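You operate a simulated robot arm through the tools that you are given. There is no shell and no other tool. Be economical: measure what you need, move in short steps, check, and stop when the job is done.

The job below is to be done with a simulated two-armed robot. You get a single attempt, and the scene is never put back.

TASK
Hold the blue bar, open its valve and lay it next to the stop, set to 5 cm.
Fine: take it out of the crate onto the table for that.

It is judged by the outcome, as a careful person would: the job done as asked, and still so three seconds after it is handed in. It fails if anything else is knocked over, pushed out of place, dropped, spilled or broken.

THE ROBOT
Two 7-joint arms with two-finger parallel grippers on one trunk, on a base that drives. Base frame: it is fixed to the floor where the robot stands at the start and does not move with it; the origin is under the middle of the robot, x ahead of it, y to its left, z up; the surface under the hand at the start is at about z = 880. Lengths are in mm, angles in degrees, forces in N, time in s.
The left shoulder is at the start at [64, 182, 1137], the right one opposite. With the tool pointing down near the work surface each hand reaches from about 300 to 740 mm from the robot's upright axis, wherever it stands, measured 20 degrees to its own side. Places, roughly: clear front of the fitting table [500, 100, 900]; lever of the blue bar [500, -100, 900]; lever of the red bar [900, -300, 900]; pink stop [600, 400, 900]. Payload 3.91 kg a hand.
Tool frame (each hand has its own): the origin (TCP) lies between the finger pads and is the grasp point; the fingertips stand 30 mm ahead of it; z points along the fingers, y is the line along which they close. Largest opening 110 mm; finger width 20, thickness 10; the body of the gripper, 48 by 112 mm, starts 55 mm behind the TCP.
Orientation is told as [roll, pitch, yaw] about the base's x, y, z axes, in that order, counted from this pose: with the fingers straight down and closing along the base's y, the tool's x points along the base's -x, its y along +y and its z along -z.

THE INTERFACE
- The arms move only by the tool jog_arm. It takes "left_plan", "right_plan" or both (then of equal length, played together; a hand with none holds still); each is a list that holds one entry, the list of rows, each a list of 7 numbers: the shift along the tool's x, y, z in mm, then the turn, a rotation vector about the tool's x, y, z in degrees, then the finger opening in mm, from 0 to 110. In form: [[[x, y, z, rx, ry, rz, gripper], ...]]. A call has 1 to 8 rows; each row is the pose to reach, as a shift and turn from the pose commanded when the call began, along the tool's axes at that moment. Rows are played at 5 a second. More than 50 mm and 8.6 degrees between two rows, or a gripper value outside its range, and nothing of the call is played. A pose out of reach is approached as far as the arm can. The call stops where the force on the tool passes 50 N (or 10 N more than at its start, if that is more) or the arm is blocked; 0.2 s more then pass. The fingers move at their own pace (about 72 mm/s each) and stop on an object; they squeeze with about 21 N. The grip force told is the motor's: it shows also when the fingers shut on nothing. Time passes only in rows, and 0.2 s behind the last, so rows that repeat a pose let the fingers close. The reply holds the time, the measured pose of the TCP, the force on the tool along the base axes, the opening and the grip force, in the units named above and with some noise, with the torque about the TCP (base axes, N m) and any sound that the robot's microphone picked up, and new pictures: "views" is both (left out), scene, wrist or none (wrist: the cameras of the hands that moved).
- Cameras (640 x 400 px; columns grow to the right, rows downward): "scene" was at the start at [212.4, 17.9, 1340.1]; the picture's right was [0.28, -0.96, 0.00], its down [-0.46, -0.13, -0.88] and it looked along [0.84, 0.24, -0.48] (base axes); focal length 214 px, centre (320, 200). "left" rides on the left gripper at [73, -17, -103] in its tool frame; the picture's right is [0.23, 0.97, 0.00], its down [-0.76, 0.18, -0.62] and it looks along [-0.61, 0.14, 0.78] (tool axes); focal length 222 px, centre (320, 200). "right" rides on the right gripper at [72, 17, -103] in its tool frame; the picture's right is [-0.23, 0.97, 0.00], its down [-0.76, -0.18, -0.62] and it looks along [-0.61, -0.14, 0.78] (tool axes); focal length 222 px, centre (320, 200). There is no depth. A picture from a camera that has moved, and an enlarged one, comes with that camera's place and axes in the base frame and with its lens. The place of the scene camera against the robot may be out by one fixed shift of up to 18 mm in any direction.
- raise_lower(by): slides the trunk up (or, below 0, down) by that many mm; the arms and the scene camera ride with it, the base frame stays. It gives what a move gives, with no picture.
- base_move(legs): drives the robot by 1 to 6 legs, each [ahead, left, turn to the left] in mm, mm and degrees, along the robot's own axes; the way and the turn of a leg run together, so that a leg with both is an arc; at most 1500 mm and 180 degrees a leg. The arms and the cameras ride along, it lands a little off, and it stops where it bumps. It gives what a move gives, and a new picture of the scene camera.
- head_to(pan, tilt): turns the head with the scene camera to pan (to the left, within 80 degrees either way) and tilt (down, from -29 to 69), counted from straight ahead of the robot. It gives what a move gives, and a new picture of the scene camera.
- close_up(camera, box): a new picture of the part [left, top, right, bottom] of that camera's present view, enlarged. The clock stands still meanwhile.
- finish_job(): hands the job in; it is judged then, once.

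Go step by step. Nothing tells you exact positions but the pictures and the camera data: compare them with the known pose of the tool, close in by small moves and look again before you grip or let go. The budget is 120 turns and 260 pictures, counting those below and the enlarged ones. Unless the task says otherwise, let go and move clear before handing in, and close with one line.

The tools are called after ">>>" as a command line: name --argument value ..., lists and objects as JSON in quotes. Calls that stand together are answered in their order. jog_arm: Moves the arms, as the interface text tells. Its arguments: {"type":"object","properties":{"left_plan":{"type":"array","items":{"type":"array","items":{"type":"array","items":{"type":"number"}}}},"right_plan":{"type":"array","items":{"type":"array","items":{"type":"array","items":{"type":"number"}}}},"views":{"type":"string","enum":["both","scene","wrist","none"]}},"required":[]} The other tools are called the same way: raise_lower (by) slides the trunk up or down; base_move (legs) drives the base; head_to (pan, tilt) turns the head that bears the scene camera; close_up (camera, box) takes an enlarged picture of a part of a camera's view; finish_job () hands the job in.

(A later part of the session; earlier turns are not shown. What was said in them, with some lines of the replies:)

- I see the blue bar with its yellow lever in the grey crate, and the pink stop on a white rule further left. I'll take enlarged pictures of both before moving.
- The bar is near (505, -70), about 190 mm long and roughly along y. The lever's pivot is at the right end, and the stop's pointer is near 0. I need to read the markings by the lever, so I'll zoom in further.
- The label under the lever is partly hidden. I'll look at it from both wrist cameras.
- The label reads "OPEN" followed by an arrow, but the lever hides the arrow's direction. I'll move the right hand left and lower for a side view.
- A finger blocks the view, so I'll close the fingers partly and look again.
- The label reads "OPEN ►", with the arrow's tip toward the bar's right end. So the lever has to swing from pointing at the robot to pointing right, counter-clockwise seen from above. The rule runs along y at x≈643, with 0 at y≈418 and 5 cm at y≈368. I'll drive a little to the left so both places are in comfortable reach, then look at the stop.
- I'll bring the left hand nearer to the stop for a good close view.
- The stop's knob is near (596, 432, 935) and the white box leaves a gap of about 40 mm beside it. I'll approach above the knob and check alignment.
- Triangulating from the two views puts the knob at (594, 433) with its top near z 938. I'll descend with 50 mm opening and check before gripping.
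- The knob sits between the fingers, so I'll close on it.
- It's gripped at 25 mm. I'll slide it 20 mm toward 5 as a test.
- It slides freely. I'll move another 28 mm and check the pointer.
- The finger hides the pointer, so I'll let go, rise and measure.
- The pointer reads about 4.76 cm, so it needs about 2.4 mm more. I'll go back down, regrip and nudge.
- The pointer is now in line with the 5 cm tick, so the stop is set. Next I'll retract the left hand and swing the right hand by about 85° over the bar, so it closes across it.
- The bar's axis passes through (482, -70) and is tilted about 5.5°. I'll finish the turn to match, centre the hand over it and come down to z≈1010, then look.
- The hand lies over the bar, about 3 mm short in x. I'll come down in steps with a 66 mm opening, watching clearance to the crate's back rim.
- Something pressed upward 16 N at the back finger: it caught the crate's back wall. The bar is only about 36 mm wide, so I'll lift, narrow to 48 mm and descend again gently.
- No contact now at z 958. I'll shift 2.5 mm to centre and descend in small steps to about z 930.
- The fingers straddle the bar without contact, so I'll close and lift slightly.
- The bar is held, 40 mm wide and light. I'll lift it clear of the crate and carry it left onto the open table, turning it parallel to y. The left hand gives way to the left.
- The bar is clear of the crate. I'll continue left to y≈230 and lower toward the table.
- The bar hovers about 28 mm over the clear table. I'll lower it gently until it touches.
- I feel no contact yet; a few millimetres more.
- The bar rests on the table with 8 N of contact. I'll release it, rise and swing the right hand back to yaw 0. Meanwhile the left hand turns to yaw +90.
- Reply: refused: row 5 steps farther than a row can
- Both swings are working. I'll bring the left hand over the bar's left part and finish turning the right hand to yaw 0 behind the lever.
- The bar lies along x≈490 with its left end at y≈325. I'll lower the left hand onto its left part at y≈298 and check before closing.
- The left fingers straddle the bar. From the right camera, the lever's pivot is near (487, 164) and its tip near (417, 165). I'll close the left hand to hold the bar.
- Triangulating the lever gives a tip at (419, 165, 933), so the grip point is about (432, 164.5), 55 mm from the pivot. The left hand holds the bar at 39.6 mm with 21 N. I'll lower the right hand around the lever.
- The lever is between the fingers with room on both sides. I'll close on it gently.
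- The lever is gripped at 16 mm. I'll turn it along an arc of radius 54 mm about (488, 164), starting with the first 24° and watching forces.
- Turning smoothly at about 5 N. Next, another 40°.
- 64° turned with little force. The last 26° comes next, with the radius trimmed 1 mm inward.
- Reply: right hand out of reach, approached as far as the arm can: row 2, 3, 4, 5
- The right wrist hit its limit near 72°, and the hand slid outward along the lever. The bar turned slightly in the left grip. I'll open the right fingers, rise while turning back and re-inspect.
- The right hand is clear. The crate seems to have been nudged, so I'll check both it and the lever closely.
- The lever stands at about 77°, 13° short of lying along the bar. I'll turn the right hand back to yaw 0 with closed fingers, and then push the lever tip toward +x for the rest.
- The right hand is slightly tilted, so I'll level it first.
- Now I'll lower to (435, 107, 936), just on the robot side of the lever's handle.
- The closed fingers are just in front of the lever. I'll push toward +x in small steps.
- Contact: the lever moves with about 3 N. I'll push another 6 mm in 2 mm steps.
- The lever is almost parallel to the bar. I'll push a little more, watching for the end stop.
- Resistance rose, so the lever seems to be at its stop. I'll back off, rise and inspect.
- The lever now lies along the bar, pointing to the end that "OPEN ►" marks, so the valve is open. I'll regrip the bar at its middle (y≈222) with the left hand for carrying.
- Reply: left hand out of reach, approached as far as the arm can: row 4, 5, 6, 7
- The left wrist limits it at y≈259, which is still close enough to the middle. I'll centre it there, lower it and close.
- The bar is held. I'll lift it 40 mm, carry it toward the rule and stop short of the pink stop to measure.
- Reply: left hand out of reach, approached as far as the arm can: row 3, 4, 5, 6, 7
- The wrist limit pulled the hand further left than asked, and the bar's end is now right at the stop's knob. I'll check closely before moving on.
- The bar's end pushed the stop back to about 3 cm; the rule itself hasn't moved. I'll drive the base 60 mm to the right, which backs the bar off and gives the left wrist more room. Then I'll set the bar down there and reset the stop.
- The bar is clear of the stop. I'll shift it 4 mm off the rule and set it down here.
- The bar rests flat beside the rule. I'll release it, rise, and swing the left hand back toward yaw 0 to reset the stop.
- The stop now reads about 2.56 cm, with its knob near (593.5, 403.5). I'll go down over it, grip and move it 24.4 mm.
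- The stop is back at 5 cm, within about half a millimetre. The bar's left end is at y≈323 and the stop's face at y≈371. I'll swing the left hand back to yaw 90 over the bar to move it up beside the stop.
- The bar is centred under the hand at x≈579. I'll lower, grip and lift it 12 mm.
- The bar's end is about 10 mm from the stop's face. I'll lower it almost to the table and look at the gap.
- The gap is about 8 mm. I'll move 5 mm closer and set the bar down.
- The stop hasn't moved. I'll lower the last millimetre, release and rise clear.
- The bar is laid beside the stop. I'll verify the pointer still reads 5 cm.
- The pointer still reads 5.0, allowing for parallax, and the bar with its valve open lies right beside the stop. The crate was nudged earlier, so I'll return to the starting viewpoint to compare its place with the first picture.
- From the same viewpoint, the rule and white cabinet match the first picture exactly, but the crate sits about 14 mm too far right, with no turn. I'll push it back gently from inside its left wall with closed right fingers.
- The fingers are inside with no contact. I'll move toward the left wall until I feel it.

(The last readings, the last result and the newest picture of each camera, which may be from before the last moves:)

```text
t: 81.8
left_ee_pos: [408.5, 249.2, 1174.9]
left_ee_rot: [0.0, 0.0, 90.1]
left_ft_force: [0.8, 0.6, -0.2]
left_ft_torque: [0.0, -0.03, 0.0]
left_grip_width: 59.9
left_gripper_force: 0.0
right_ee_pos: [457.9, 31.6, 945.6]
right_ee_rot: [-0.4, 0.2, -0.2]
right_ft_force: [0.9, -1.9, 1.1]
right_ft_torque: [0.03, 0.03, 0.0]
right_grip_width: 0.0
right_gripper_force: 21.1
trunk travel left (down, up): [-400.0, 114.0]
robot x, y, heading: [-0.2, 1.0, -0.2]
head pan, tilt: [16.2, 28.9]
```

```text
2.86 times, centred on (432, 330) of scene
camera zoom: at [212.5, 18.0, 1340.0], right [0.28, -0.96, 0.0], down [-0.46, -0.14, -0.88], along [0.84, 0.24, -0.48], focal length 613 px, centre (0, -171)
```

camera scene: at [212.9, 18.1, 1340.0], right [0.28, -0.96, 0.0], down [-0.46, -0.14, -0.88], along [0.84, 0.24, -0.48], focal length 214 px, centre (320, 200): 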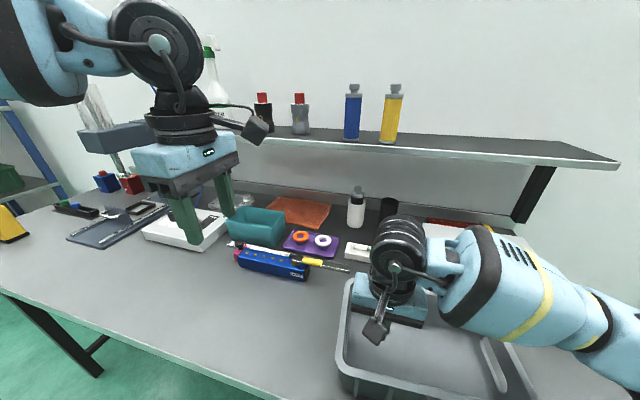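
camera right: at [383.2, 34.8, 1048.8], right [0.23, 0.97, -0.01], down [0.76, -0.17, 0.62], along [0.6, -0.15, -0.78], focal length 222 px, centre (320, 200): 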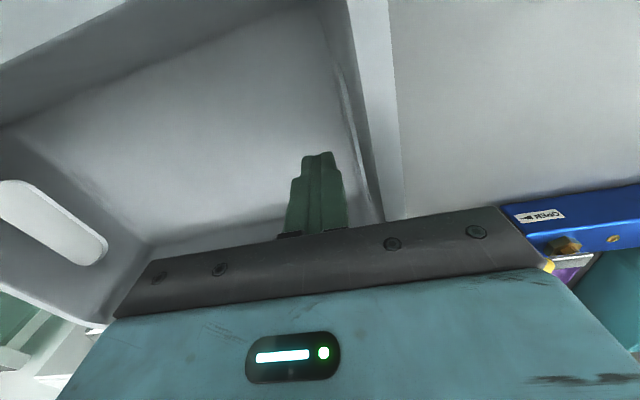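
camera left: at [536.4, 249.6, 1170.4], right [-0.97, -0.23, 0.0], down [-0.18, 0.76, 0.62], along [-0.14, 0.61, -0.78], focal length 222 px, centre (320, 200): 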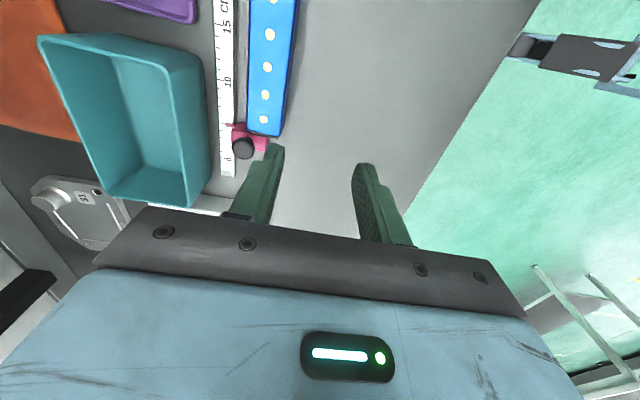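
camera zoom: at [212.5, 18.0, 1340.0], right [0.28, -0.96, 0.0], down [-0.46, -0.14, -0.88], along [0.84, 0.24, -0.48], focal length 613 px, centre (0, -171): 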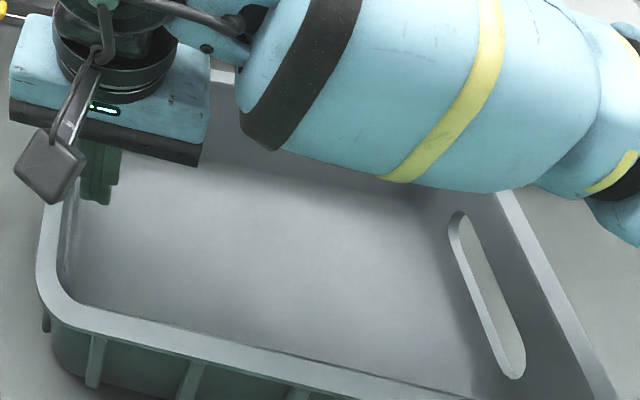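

The crate is moving back; about 5 mm is done. Now 8 mm more.

>>> jog_arm --right_plan '[[[0, 3, 0, 0, 0, 0, 0], [0, 6, 0, 0, 0, 0, 0], [0, 8, 0, 0, 0, 0, 0]]]' --views "none"

>>> close_up --camera "scene" --box '[320, 260, 544, 400]'

```text
t: 82.6
left_ee_pos: [407.7, 249.9, 1173.8]
left_ee_rot: [-0.1, 0.0, 90.1]
left_ft_force: [0.1, 0.3, -0.1]
left_ft_torque: [-0.03, -0.02, 0.02]
left_grip_width: 60.0
left_gripper_force: 0.0
right_ee_pos: [457.5, 40.7, 945.5]
right_ee_rot: [-0.5, 0.3, 0.0]
right_ft_force: [-0.9, -1.0, 0.1]
right_ft_torque: [0.0, 0.02, 0.03]
right_grip_width: 0.0
right_gripper_force: 21.5
trunk travel left (down, up): [-400.0, 114.0]
robot x, y, heading: [-2.5, -2.5, -0.0]
head pan, tilt: [16.2, 28.9]
```

```text
2.86 times, centred on (432, 330) of scene
camera zoom: at [212.5, 18.1, 1340.0], right [0.28, -0.96, 0.0], down [-0.46, -0.14, -0.88], along [0.84, 0.24, -0.48], focal length 613 px, centre (0, -171)
```

zoom: 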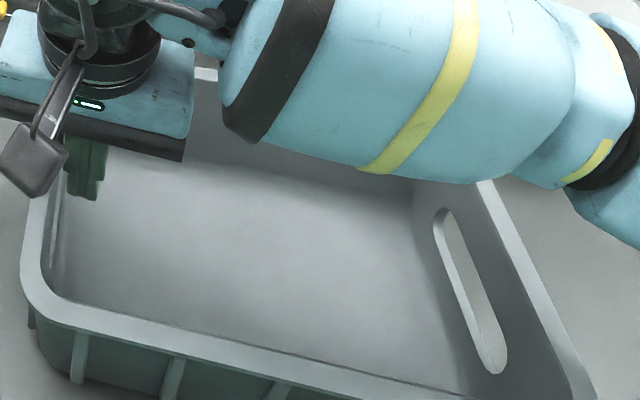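

The crate is back at its original place within about 2 mm. I'll withdraw the right hand: off the wall, up and back.

>>> jog_arm --right_plan '[[[0, -15, 0, 0, 0, 0, 0], [0, -40, 0, 0, 0, 0, 0], [0, -45, -45, 0, 0, 0, 0], [0, -45, -90, 0, 0, 0, 0], [20, -50, -135, 0, 0, 0, 0], [50, -60, -170, 0, 0, 0, 0], [80, -80, -200, 0, 0, 0, 0]]]' --views "scene"

>>> close_up --camera "scene" --box '[320, 260, 544, 400]'

>>> close_up --camera "scene" --box '[220, 220, 360, 290]'

```text
t: 84.2
left_ee_pos: [408.3, 249.5, 1174.7]
left_ee_rot: [-0.1, -0.1, 90.1]
left_ft_force: [0.6, -0.4, -0.7]
left_ft_torque: [0.0, -0.01, -0.02]
left_grip_width: 59.9
left_gripper_force: 0.0
right_ee_pos: [375.7, -38.6, 1148.6]
right_ee_rot: [-0.5, 0.2, 0.0]
right_ft_force: [-0.3, 0.4, -0.7]
right_ft_torque: [-0.03, -0.03, 0.0]
right_grip_width: 0.0
right_gripper_force: 21.4
trunk travel left (down, up): [-400.0, 114.0]
robot x, y, heading: [-2.3, -0.9, 0.1]
head pan, tilt: [16.2, 28.9]
camera scene: at [211.6, 17.5, 1340.2], right [0.28, -0.96, 0.0], down [-0.46, -0.13, -0.88], along [0.84, 0.25, -0.48], focal length 214 px, centre (320, 200)
```

scene: 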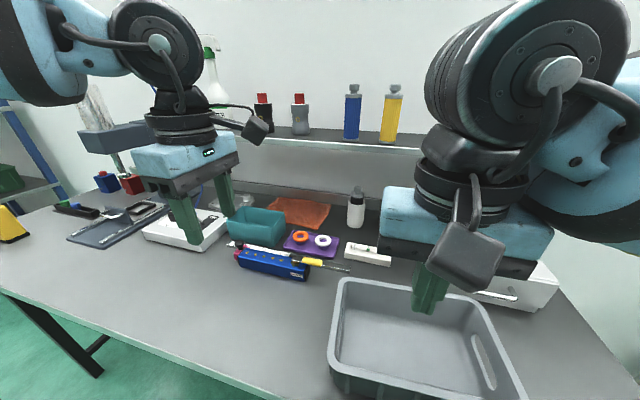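

```text
2.86 times, centred on (432, 330) of scene
camera zoom: at [211.6, 17.5, 1340.2], right [0.28, -0.96, 0.0], down [-0.46, -0.13, -0.88], along [0.84, 0.25, -0.48], focal length 613 px, centre (0, -171)
```

zoom: 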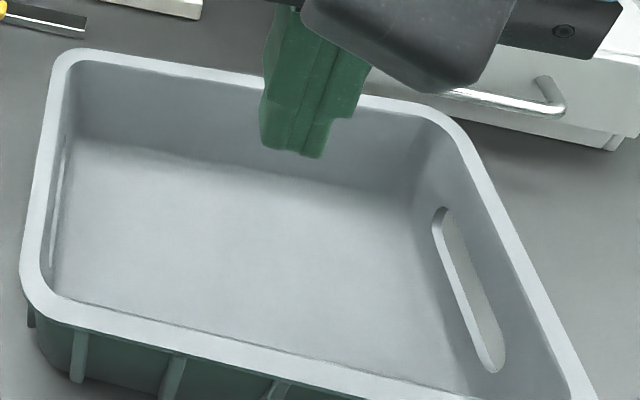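

```text
4.57 times, centred on (290, 255) of scene
camera zoom: at [211.6, 17.5, 1340.2], right [0.28, -0.96, 0.0], down [-0.46, -0.13, -0.88], along [0.84, 0.25, -0.48], focal length 980 px, centre (457, -51)
```

zoom: 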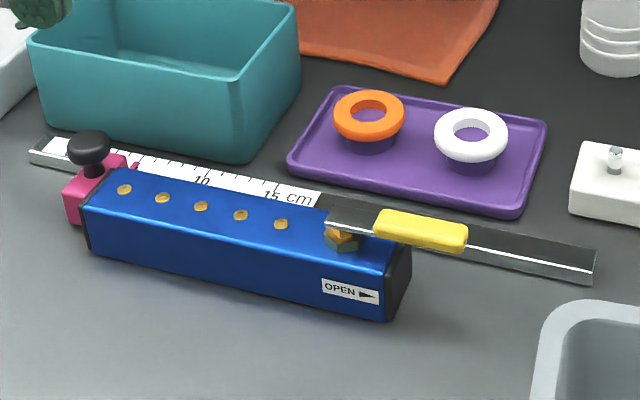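

The crate is back in place, the stop reads 5 cm, and the bar lies beside it with its valve open. Both hands are clear, so I'm handing in.

>>> finish_job

```text
The job is handed in.
```

The blue bar is out of the crate and lying right beside the stop, with its valve open and the stop set to 5 cm. I bumped the crate about 14 mm along the way and pushed it back to within about 2 mm of where it was.
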